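You operate a simulated robot arm through the tools that you are given. There is no shell and no other tool. Be economical: measure what you need, move in short steps, check, and stop when the job is done.

Carry out the task below with a simulated robot arm. There is one attempt and no reset: what you move stays moved.

TASK
Take the beige twine ball from the top of the folding table and put it on the gas bill.

It is judged by the outcome, as a careful person would: the job done as asked, and still so three seconds after it is handed in. It fails if anything else is knocked over, pushed out of place, dropped, spilled or broken.

THE ROBOT
A 6-joint arm with a two-finger parallel gripper, fixed in place. Base frame: the origin is at the foot of the arm, x ahead of it, y to its left, z up; the work surface is at about z = 0. Lengths are in mm, angles in rad, forces in N, time in s.
With the tool pointing down near the work surface it reaches from about 140 to 580 mm from the base axis. Its first joint turns from -1.152 to 1.152 rad. Payload 2.1 kg.
Tool frame: the origin (TCP) lies between the finger pads and is the grasp point; the fingertips stand 30 mm ahead of it; z points along the fingers, y is the line along which they close. The gripper opens to 94 mm. The fingers are 28 mm wide and 10 mm thick; the gripper's body (50 by 96 mm) begins 55 mm behind the TCP.
Orientation is that of the tool frame in the base frame, as a unit quaternion [w, x, y, z]. With the fingers straight down and closing along the base's y, the tool's x points along the base's -x, its y along +y and its z along -z.

THE INTERFACE
- The arm moves only by the tool play_rows. Its argument "series" is a list of rows, each a list of 7 numbers: the finger opening in cm, from 0 to 9.4, then the shift along the base's x, y, z in cm, then the turn, a rotation vector about the base's x, y, z in rad. In form: [[jaw, dx, dy, dz, wx, wy, wz], ...]. A call has 1 to 8 rows; each row is the pose to reach, as a shift and turn from the pose commanded when the call began. A row lasts 0.2 s, in which the tool goes at most 50 mm and 0.15 rad; a call with a longer step from one row to the next is refused whole, and so is a gripper value outside its range. A pose out of reach is approached as far as the arm can. The call stops where the force on the tool passes 40 N (or 10 N more than at its start, if that is more) or the arm is blocked; 0.2 s more then pass. The fingers move at their own pace (about 72 mm/s each) and stop on an object; they squeeze with about 27 N. The grip force told is the motor's: it shows also when the fingers shut on nothing. Time passes only in rows, and 0.2 s behind the last, so rows that repeat a pose let the fingers close. It gives the time, the measured TCP pose, the force on the tool (base axes), the opening and the grip force at its end, in the units of the frame above (readings bear some noise), and new pictures: "pictures" is both (left out), scene, wrist or none.
- Cameras (640 x 400 px; columns grow to the right, rows downward): "scene" is fixed at [46, -370, 475.4]; the picture's right is [0.83, -0.55, 0.00], its down [-0.36, -0.54, -0.76] and it looks along [0.42, 0.63, -0.65] (base axes); focal length 222 px, centre (320, 200). "wrist" rides on the gripper at [-37, 0, -58] in the tool frame; the picture's right is [0.00, -1.00, 0.00], its down [0.97, 0.00, -0.24] and it looks along [0.24, 0.00, 0.97] (tool axes); focal length 218 px, centre (320, 200).
- point_at(camera, pixels): for up to 12 pixels [column, row] of the newest picture of that camera ("zoom" is the newest enlarged one), the place [x, y, z] in the base frame of the surface seen there, good to about 3 mm. No time passes.
- inspect(camera, box): a new picture of the part [left, top, right, bottom] of that camera's present view, enlarged. No time passes.
- hand_in(): hands the job in; it is judged then, once.

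Work in short steps. Measure before you move; look again where a grasp or a placing could have gone wrong, and mend it. You have 60 turns and 120 pictures in all, the two below and enlarged ones among them. Open the gripper and draw the arm clear of the work before you hand the job in, unless the task says otherwise; then end with one line.

The tools are called after "Call:" as a command line: name --pt "numbers of a row" for each row, then --argument value for the rest, lists and objects as JSON in quotes. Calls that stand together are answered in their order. play_rows: Moves the arm, as the interface text tells. Its arguments: {"type":"object","properties":{"series":{"type":"array","items":{"type":"array","items":{"type":"number"}}},"pictures":{"type":"string","enum":["both","scene","wrist","none"]}},"required":["series"]} The other tools are called the same way: point_at (camera, pixels) gives the place of the surface under pixels of a picture; inspect (camera, box) takes an enlarged picture of a part of a camera's view; hand_in () hands the job in.

At the start:

```text
time: 0.0
eef_pos: [238.9, 175.4, 312.3]
orientation: [0.0, 0.0, 1.0, 0.0]
force: [0.2, 0.1, -0.5]
width: 94.2
finger_force: 0.0
```

scene: 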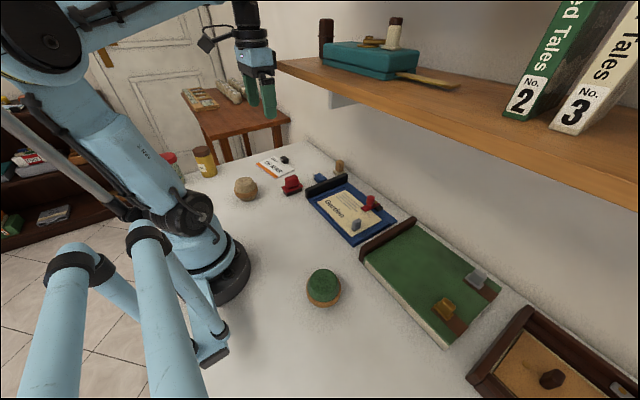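
wrist: 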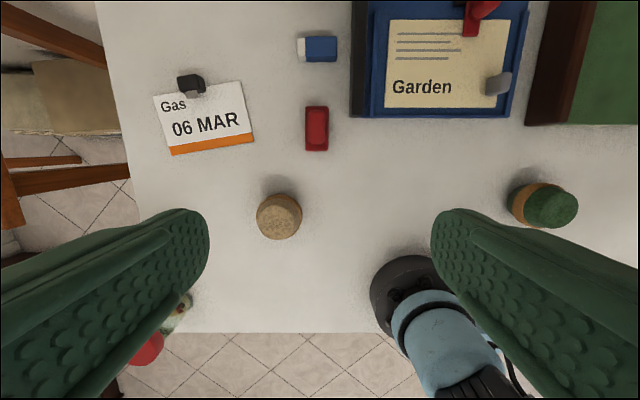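

The wrist picture shows a beige ball at (279,216) and the gas bill at (205,120). I'll enlarge both views and measure.

Call:
inspect --camera "scene" --box '[160, 70, 360, 210]'

Call:
inspect --camera "wrist" --box '[130, 60, 350, 260]'

Call:
point_at --camera "wrist" --pixels '[[279, 216], [279, 196], [258, 216], [301, 216], [279, 238], [155, 98], [240, 82], [254, 141], [170, 154], [210, 125], [190, 85], [317, 128]]'

```text
2.86 times, centred on (260, 140) of scene
```

zoom: 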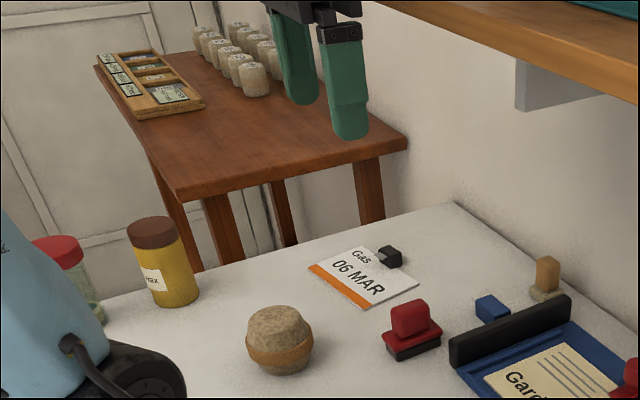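

```text
2.00 times, centred on (240, 160) of wrist
```

zoom: 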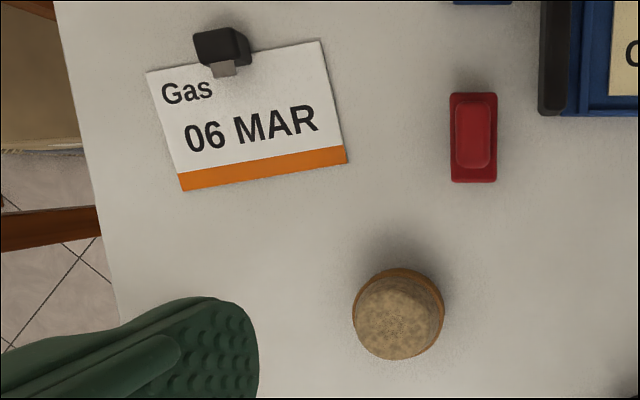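

```text
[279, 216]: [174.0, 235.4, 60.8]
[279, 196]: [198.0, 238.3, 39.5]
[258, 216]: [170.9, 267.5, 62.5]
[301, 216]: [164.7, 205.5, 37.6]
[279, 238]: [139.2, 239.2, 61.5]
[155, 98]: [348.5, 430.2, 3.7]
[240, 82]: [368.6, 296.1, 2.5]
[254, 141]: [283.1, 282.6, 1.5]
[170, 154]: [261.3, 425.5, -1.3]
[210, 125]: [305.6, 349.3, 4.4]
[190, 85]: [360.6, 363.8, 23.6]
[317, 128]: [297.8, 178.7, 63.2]
```

The ball is centred near (168,237), about 62 mm tall, and the bill near (315,358). I'll check the jars and clip that stand near the path, and the ball's outline from the scene camera.

Call:
point_at --camera "scene" --pixels '[[235, 188], [246, 180], [257, 188], [246, 198], [204, 150], [206, 165], [214, 162], [168, 158], [284, 160], [281, 160], [272, 166], [291, 180]]'

Call:
play_rows --pt "9.4 -1.5 1.5 -2 0 0 0" --pt "9.4 -3.5 3 -5 0 0 0" --pt "9.4 -5 4.5 -8 0 0 0" --pt "9.4 -7 6.2 -11 0 0 0" --pt "9.4 -7 6.2 -14 0 0 0" --pt "9.4 -7 6.2 -14 0 0 0"

```text
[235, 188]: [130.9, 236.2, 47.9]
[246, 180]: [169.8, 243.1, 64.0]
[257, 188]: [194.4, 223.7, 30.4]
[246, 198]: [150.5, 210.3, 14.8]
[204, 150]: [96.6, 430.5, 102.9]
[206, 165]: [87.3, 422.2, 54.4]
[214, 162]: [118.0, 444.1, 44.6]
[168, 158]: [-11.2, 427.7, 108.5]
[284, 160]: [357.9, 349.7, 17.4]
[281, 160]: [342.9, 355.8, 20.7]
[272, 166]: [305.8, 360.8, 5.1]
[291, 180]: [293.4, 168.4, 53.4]
```

```text
time: 1.4
eef_pos: [168.9, 239.0, 170.1]
orientation: [0.0, 0.0, 1.0, 0.0]
force: [-0.7, 0.1, -0.3]
width: 94.1
finger_force: 0.1
```

scene: 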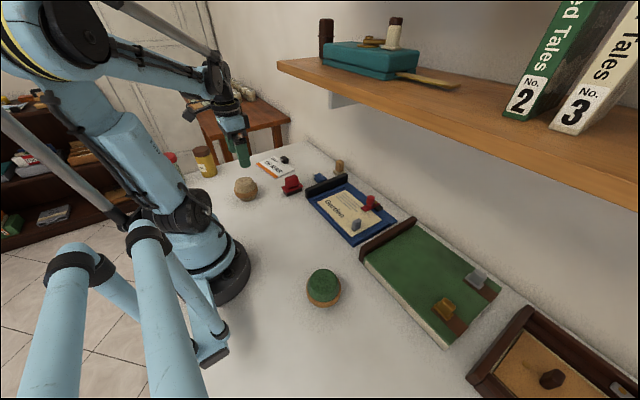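
wrist: 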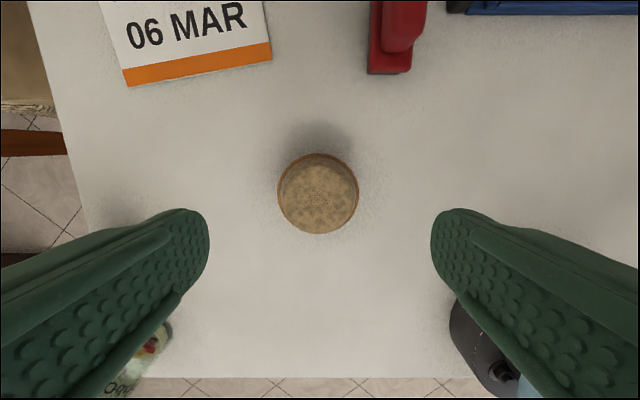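

The ball (318,193) is centred between the fingers at about (169,240), with about 14 mm clear on each side. I'll descend to TCP z≈38 and close.

Call:
play_rows --pt "9.4 0 0.1 -4 0 0 0" --pt "9.4 0 0.1 -8 0 0 0" --pt "9.4 0 0.1 -11 0 0 0" --pt "9.4 0 0.1 -13.3 0 0 0" --pt "9.4 0 0.1 -13.3 0 0 0"

Call:
play_rows --pt "7.5 0 0 0 0 0 0" --pt "6 0 0 0 0 0 0" --pt "5 0 0 0 0 0 0" --pt "5 0 0 0 0 0 0"

```text
time: 2.6
eef_pos: [170.4, 238.7, 38.8]
orientation: [0.001, 0.0, 1.0, 0.0]
force: [-1.1, -0.6, 0.0]
width: 94.1
finger_force: 0.0
```

scene: 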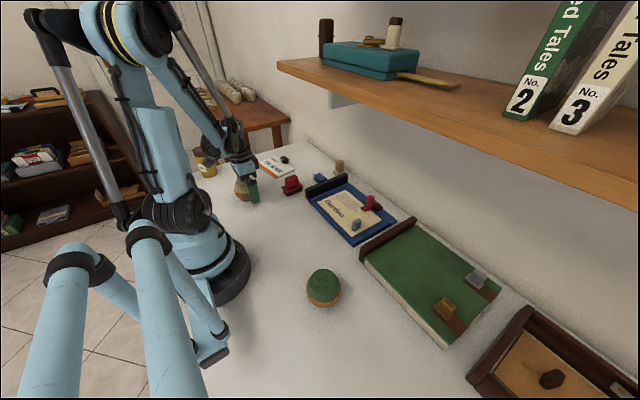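
wrist: 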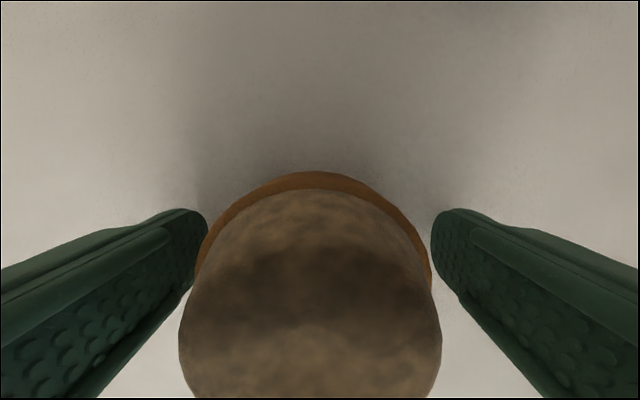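

```text
time: 3.6
eef_pos: [170.9, 239.0, 40.1]
orientation: [0.0, 0.0, 1.0, -0.001]
force: [0.3, -0.1, 0.4]
width: 70.2
finger_force: 27.3
```

scene: 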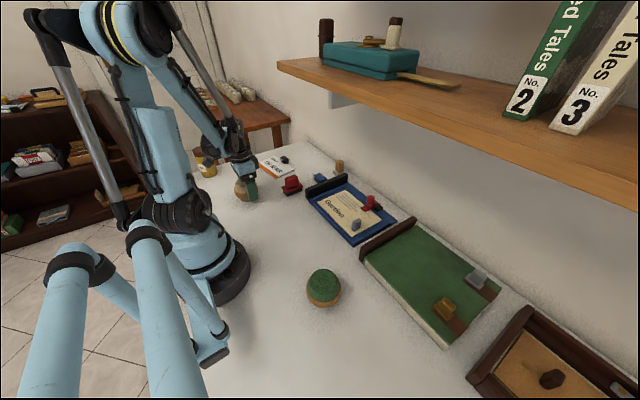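
wrist: 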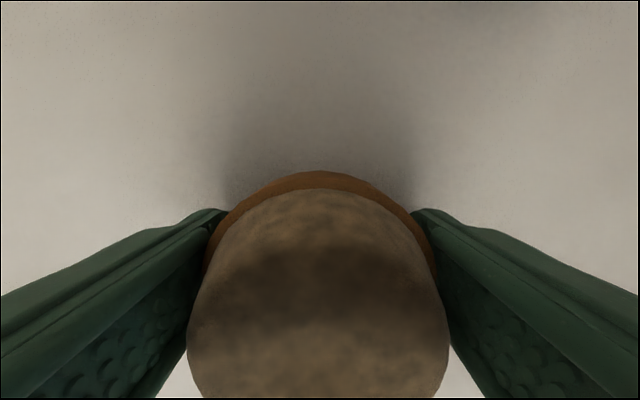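

Held: opening 70 mm, grip 27 N. I'll lift it straight up and check.

Call:
play_rows --pt "5 0 0 2 0 0 0" --pt "5 0 0 5 0 0 0" --pt "5 0 0 8 0 0 0" --pt "5 0 0 10 0 0 0" --pt "5 0 0 10 0 0 0"

```text
time: 4.8
eef_pos: [168.7, 236.8, 140.8]
orientation: [0.0, 0.0, 1.0, -0.001]
force: [0.6, 0.0, -1.2]
width: 70.0
finger_force: 27.3
```

scene: 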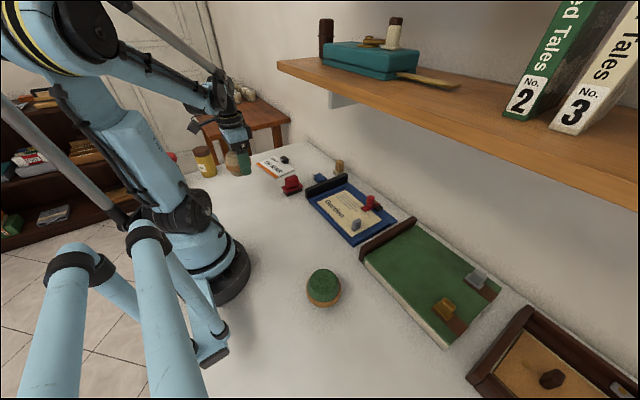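
wrist: 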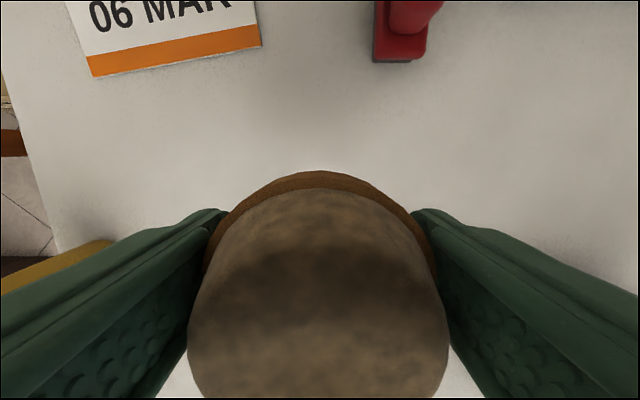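

The ball is lifted and steady. I'll carry it over the bill to about (303,352) at the same height.

Call:
play_rows --pt "5 2 1.7 0 0 0 0" --pt "5 5 4.3 0 0 0 0" --pt "5 8 6.9 0 0 0 0" --pt "5 11 9.5 0 0 0 0" --pt "5 13.3 11.4 0 0 0 0" --pt "5 13.3 11.4 0 0 0 0" --pt "5 13.3 11.4 0 0 0 0"

Call:
point_at --camera "wrist" --pixels '[[320, 150], [320, 120], [320, 90], [220, 150], [420, 150]]'

Call:
inspect --camera "scene" --box '[190, 90, 350, 210]'

```text
time: 6.4
eef_pos: [301.9, 353.6, 141.7]
orientation: [0.0, 0.0, 1.0, 0.0]
force: [0.0, -0.5, -1.1]
width: 70.2
finger_force: 26.9
```

scene: 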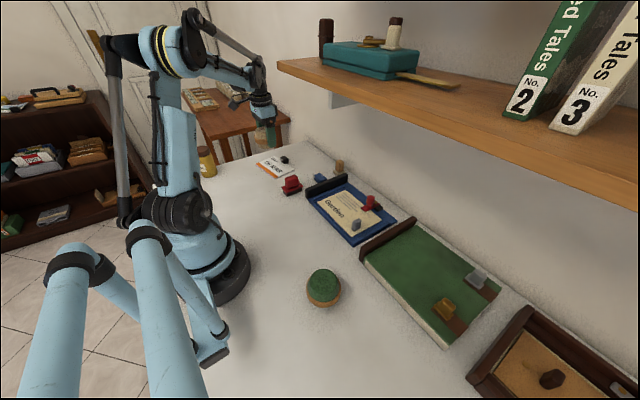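
wrist: 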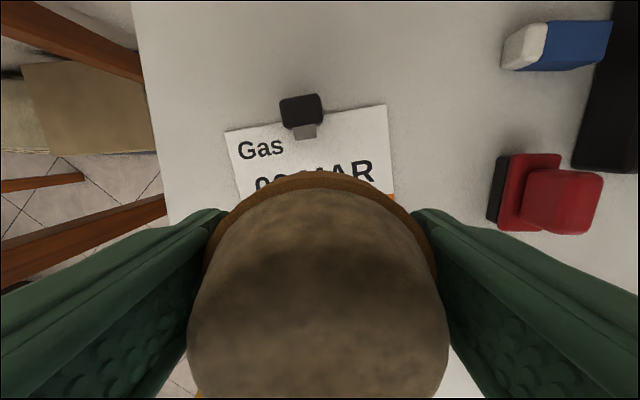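

```text
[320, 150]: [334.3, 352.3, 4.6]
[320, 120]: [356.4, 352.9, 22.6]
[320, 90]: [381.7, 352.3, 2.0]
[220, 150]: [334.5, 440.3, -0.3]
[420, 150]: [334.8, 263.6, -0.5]
```

```text
3.33 times, centred on (270, 150) of scene
```

zoom: 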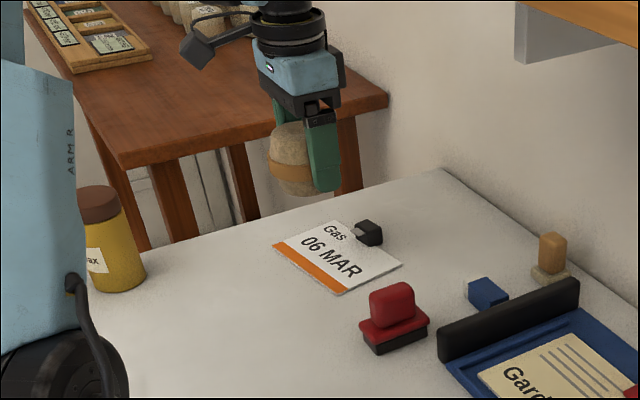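

The bill is in view, so I'll measure its corners and clip in the enlarged picture, to fine-tune before lowering.

Call:
point_at --camera "zoom" --pixels '[[275, 244], [336, 292], [400, 264], [338, 222], [338, 256], [359, 234], [364, 240], [382, 243]]'

Call:
point_at --camera "wrist" --pixels '[[228, 133], [385, 106], [391, 190], [306, 134], [290, 115], [315, 115]]'

```text
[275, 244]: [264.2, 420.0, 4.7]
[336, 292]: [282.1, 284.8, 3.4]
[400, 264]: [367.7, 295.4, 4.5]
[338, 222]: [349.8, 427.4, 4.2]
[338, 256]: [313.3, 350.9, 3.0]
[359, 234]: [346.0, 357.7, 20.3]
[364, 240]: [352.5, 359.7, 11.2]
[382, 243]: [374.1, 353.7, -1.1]
```

```text
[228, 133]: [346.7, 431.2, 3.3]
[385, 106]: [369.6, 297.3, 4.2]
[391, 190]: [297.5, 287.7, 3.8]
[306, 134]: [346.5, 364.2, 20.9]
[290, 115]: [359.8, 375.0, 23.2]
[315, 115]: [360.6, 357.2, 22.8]
```

The bill centre is about (316,357) and its clip spans y 354–378 and x>340. I'll place the ball at about (304,338), clear of the clip, and go down to just above contact.

Call:
play_rows --pt "5 0.2 -1.5 -1 0 0 0" --pt "5 0.2 -1.5 -4 0 0 0" --pt "5 0.2 -1.5 -7 0 0 0" --pt "5 0.2 -1.5 -8.8 0 0 0" --pt "5 0.2 -1.5 -9.6 0 0 0" --pt "5 0.2 -1.5 -9.6 0 0 0"

Call:
inspect --camera "scene" --box '[220, 110, 340, 200]'

```text
time: 7.8
eef_pos: [303.8, 340.4, 43.5]
orientation: [0.0, 0.001, 1.0, 0.0]
force: [-1.5, -0.2, 12.8]
width: 70.0
finger_force: 26.6
```

scene: 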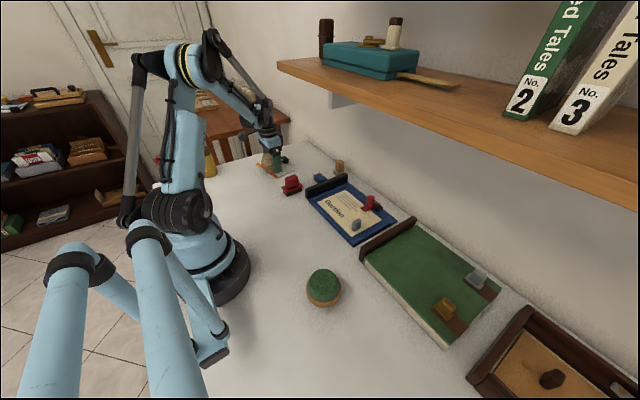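
wrist: 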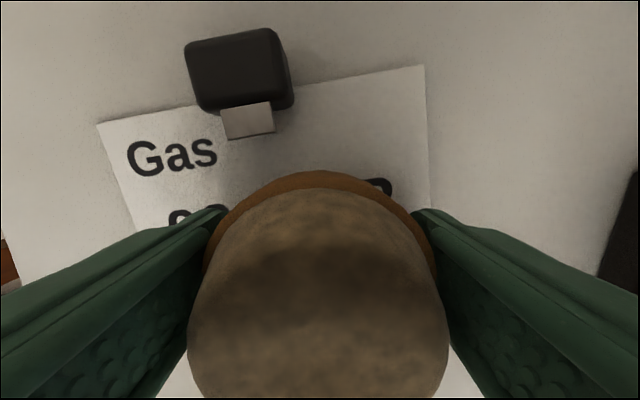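

```text
4.44 times, centred on (280, 155) of scene
```

zoom: 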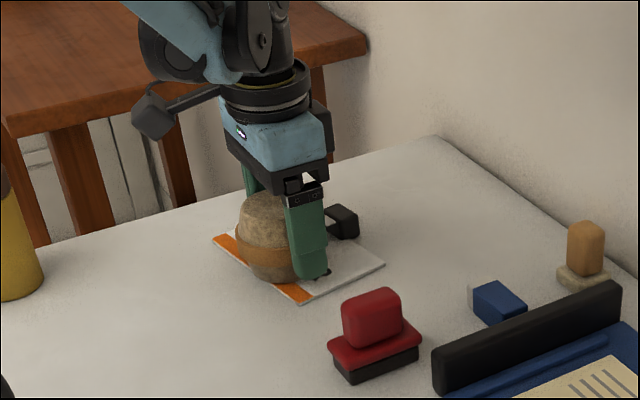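

Contact is made (12.8 N), but the ball sits close to the bill's orange edge. I'll raise it 1 cm, shift it slightly inward, lower again and look.

Call:
play_rows --pt "5 0 0 1 0 0 0" --pt "5 0.7 -0.6 1 0 0 0" --pt "5 0.7 -0.6 1 0 0 0" --pt "5 0.7 -0.6 0.3 0 0 0" --pt "5 0.7 -0.6 0.1 0 0 0" --pt "5 0.7 -0.6 0.1 0 0 0"

Call:
inspect --camera "scene" --box '[220, 110, 340, 200]'

```text
time: 9.2
eef_pos: [310.0, 331.4, 44.7]
orientation: [-0.001, 0.0, 1.0, 0.0]
force: [0.3, -0.1, -0.2]
width: 70.1
finger_force: 27.0
```

scene: 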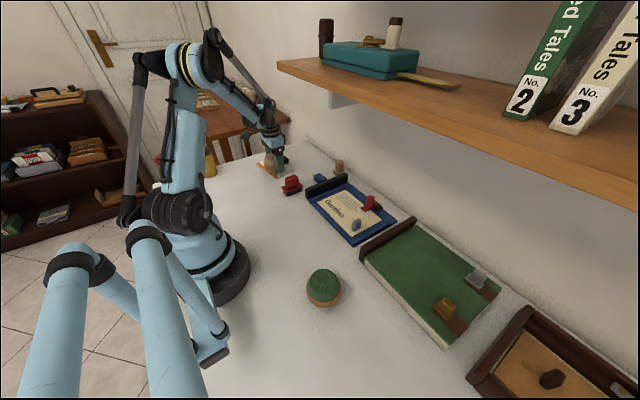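
wrist: 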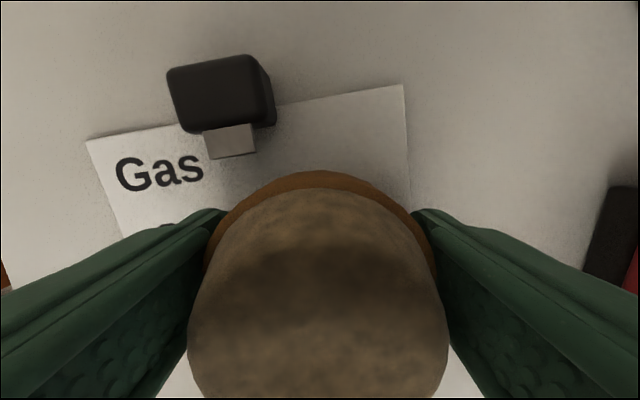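

```text
4.44 times, centred on (280, 155) of scene
```

zoom: 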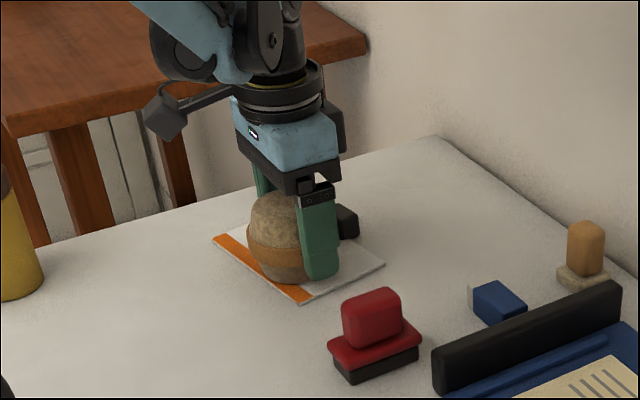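

The ball sits well within the bill, about 1 mm above contact. I'll lower it a touch and open slowly.

Call:
play_rows --pt "5 0 0 -0.1 0 0 0" --pt "5 0 0 -0.1 0 0 0" --pt "7.2 0 0 -0.1 0 0 0" --pt "7.6 0 0 -0.1 0 0 0" --pt "8.2 0 0 -0.1 0 0 0" --pt "9.4 0 0 -0.1 0 0 0" --pt "9.4 0 0 -0.1 0 0 0"

```text
time: 10.8
eef_pos: [310.9, 332.7, 43.0]
orientation: [0.0, 0.0, 1.0, 0.0]
force: [0.2, 0.2, -0.3]
width: 93.9
finger_force: 0.0
```

scene: 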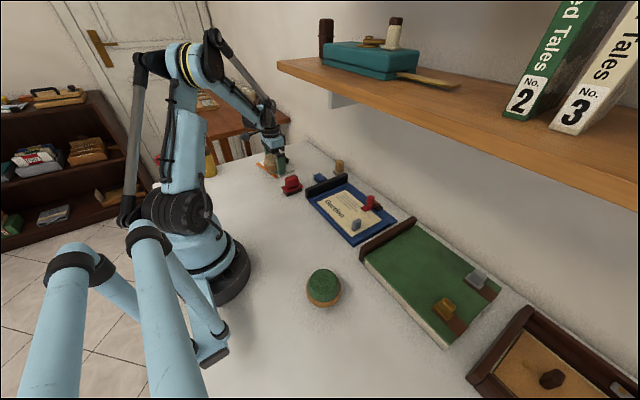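
wrist: 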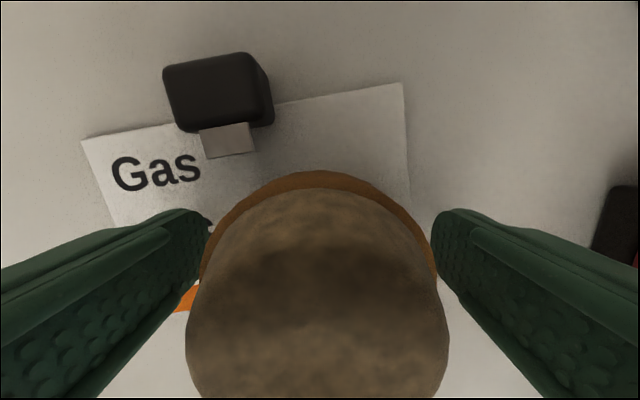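

The ball is released and standing still. I'll rise straight up and away.

Call:
play_rows --pt "9.4 0 0 2 0 0 0" --pt "9.4 0 0 5 0 0 0" --pt "9.4 0 0 9 0 0 0" --pt "9.4 0 0 13 0 0 0" --pt "9.4 -2 -3 16 0 0 0" --pt "9.4 -5 -6 18 0 0 0" --pt "9.4 -7 -9 20 0 0 0" --pt "9.4 -7 -9 20 0 0 0"

Call:
inspect --camera "scene" --box '[220, 110, 340, 200]'

```text
time: 12.6
eef_pos: [237.9, 238.9, 244.8]
orientation: [0.0, 0.001, 1.0, 0.0]
force: [-0.1, -0.1, -0.2]
width: 94.2
finger_force: 0.0
```

scene: 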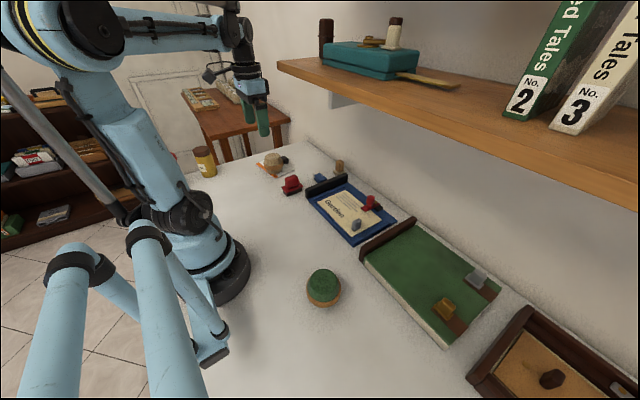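
wrist: 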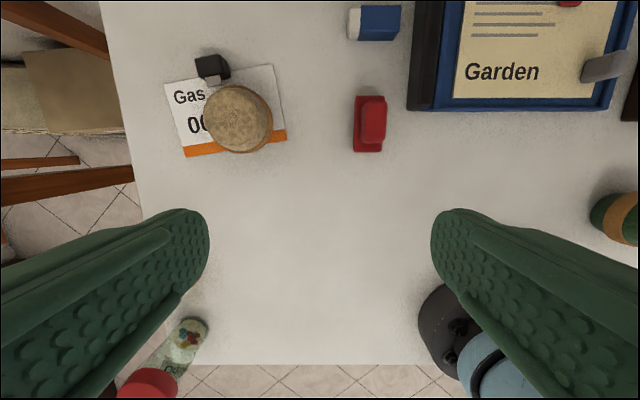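

```text
4.44 times, centred on (280, 155) of scene
```

zoom: 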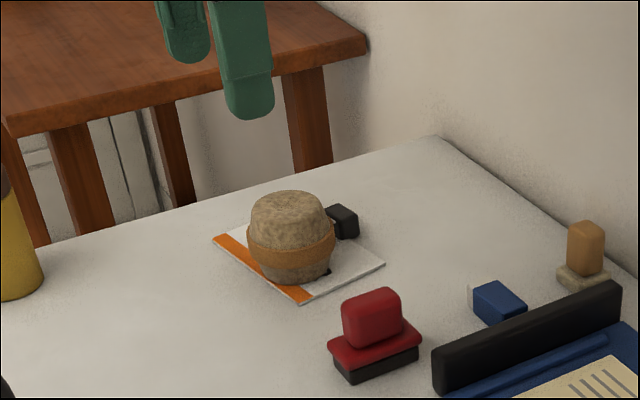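

The ball stands on the bill, the bill hasn't moved, nothing else is disturbed, and the arm is clear, so I'm handing in.

Call:
hand_in

```text
The job is handed in.
```

The beige twine ball is resting on the gas bill. Nothing else was disturbed, and the gripper is open with the arm clear.
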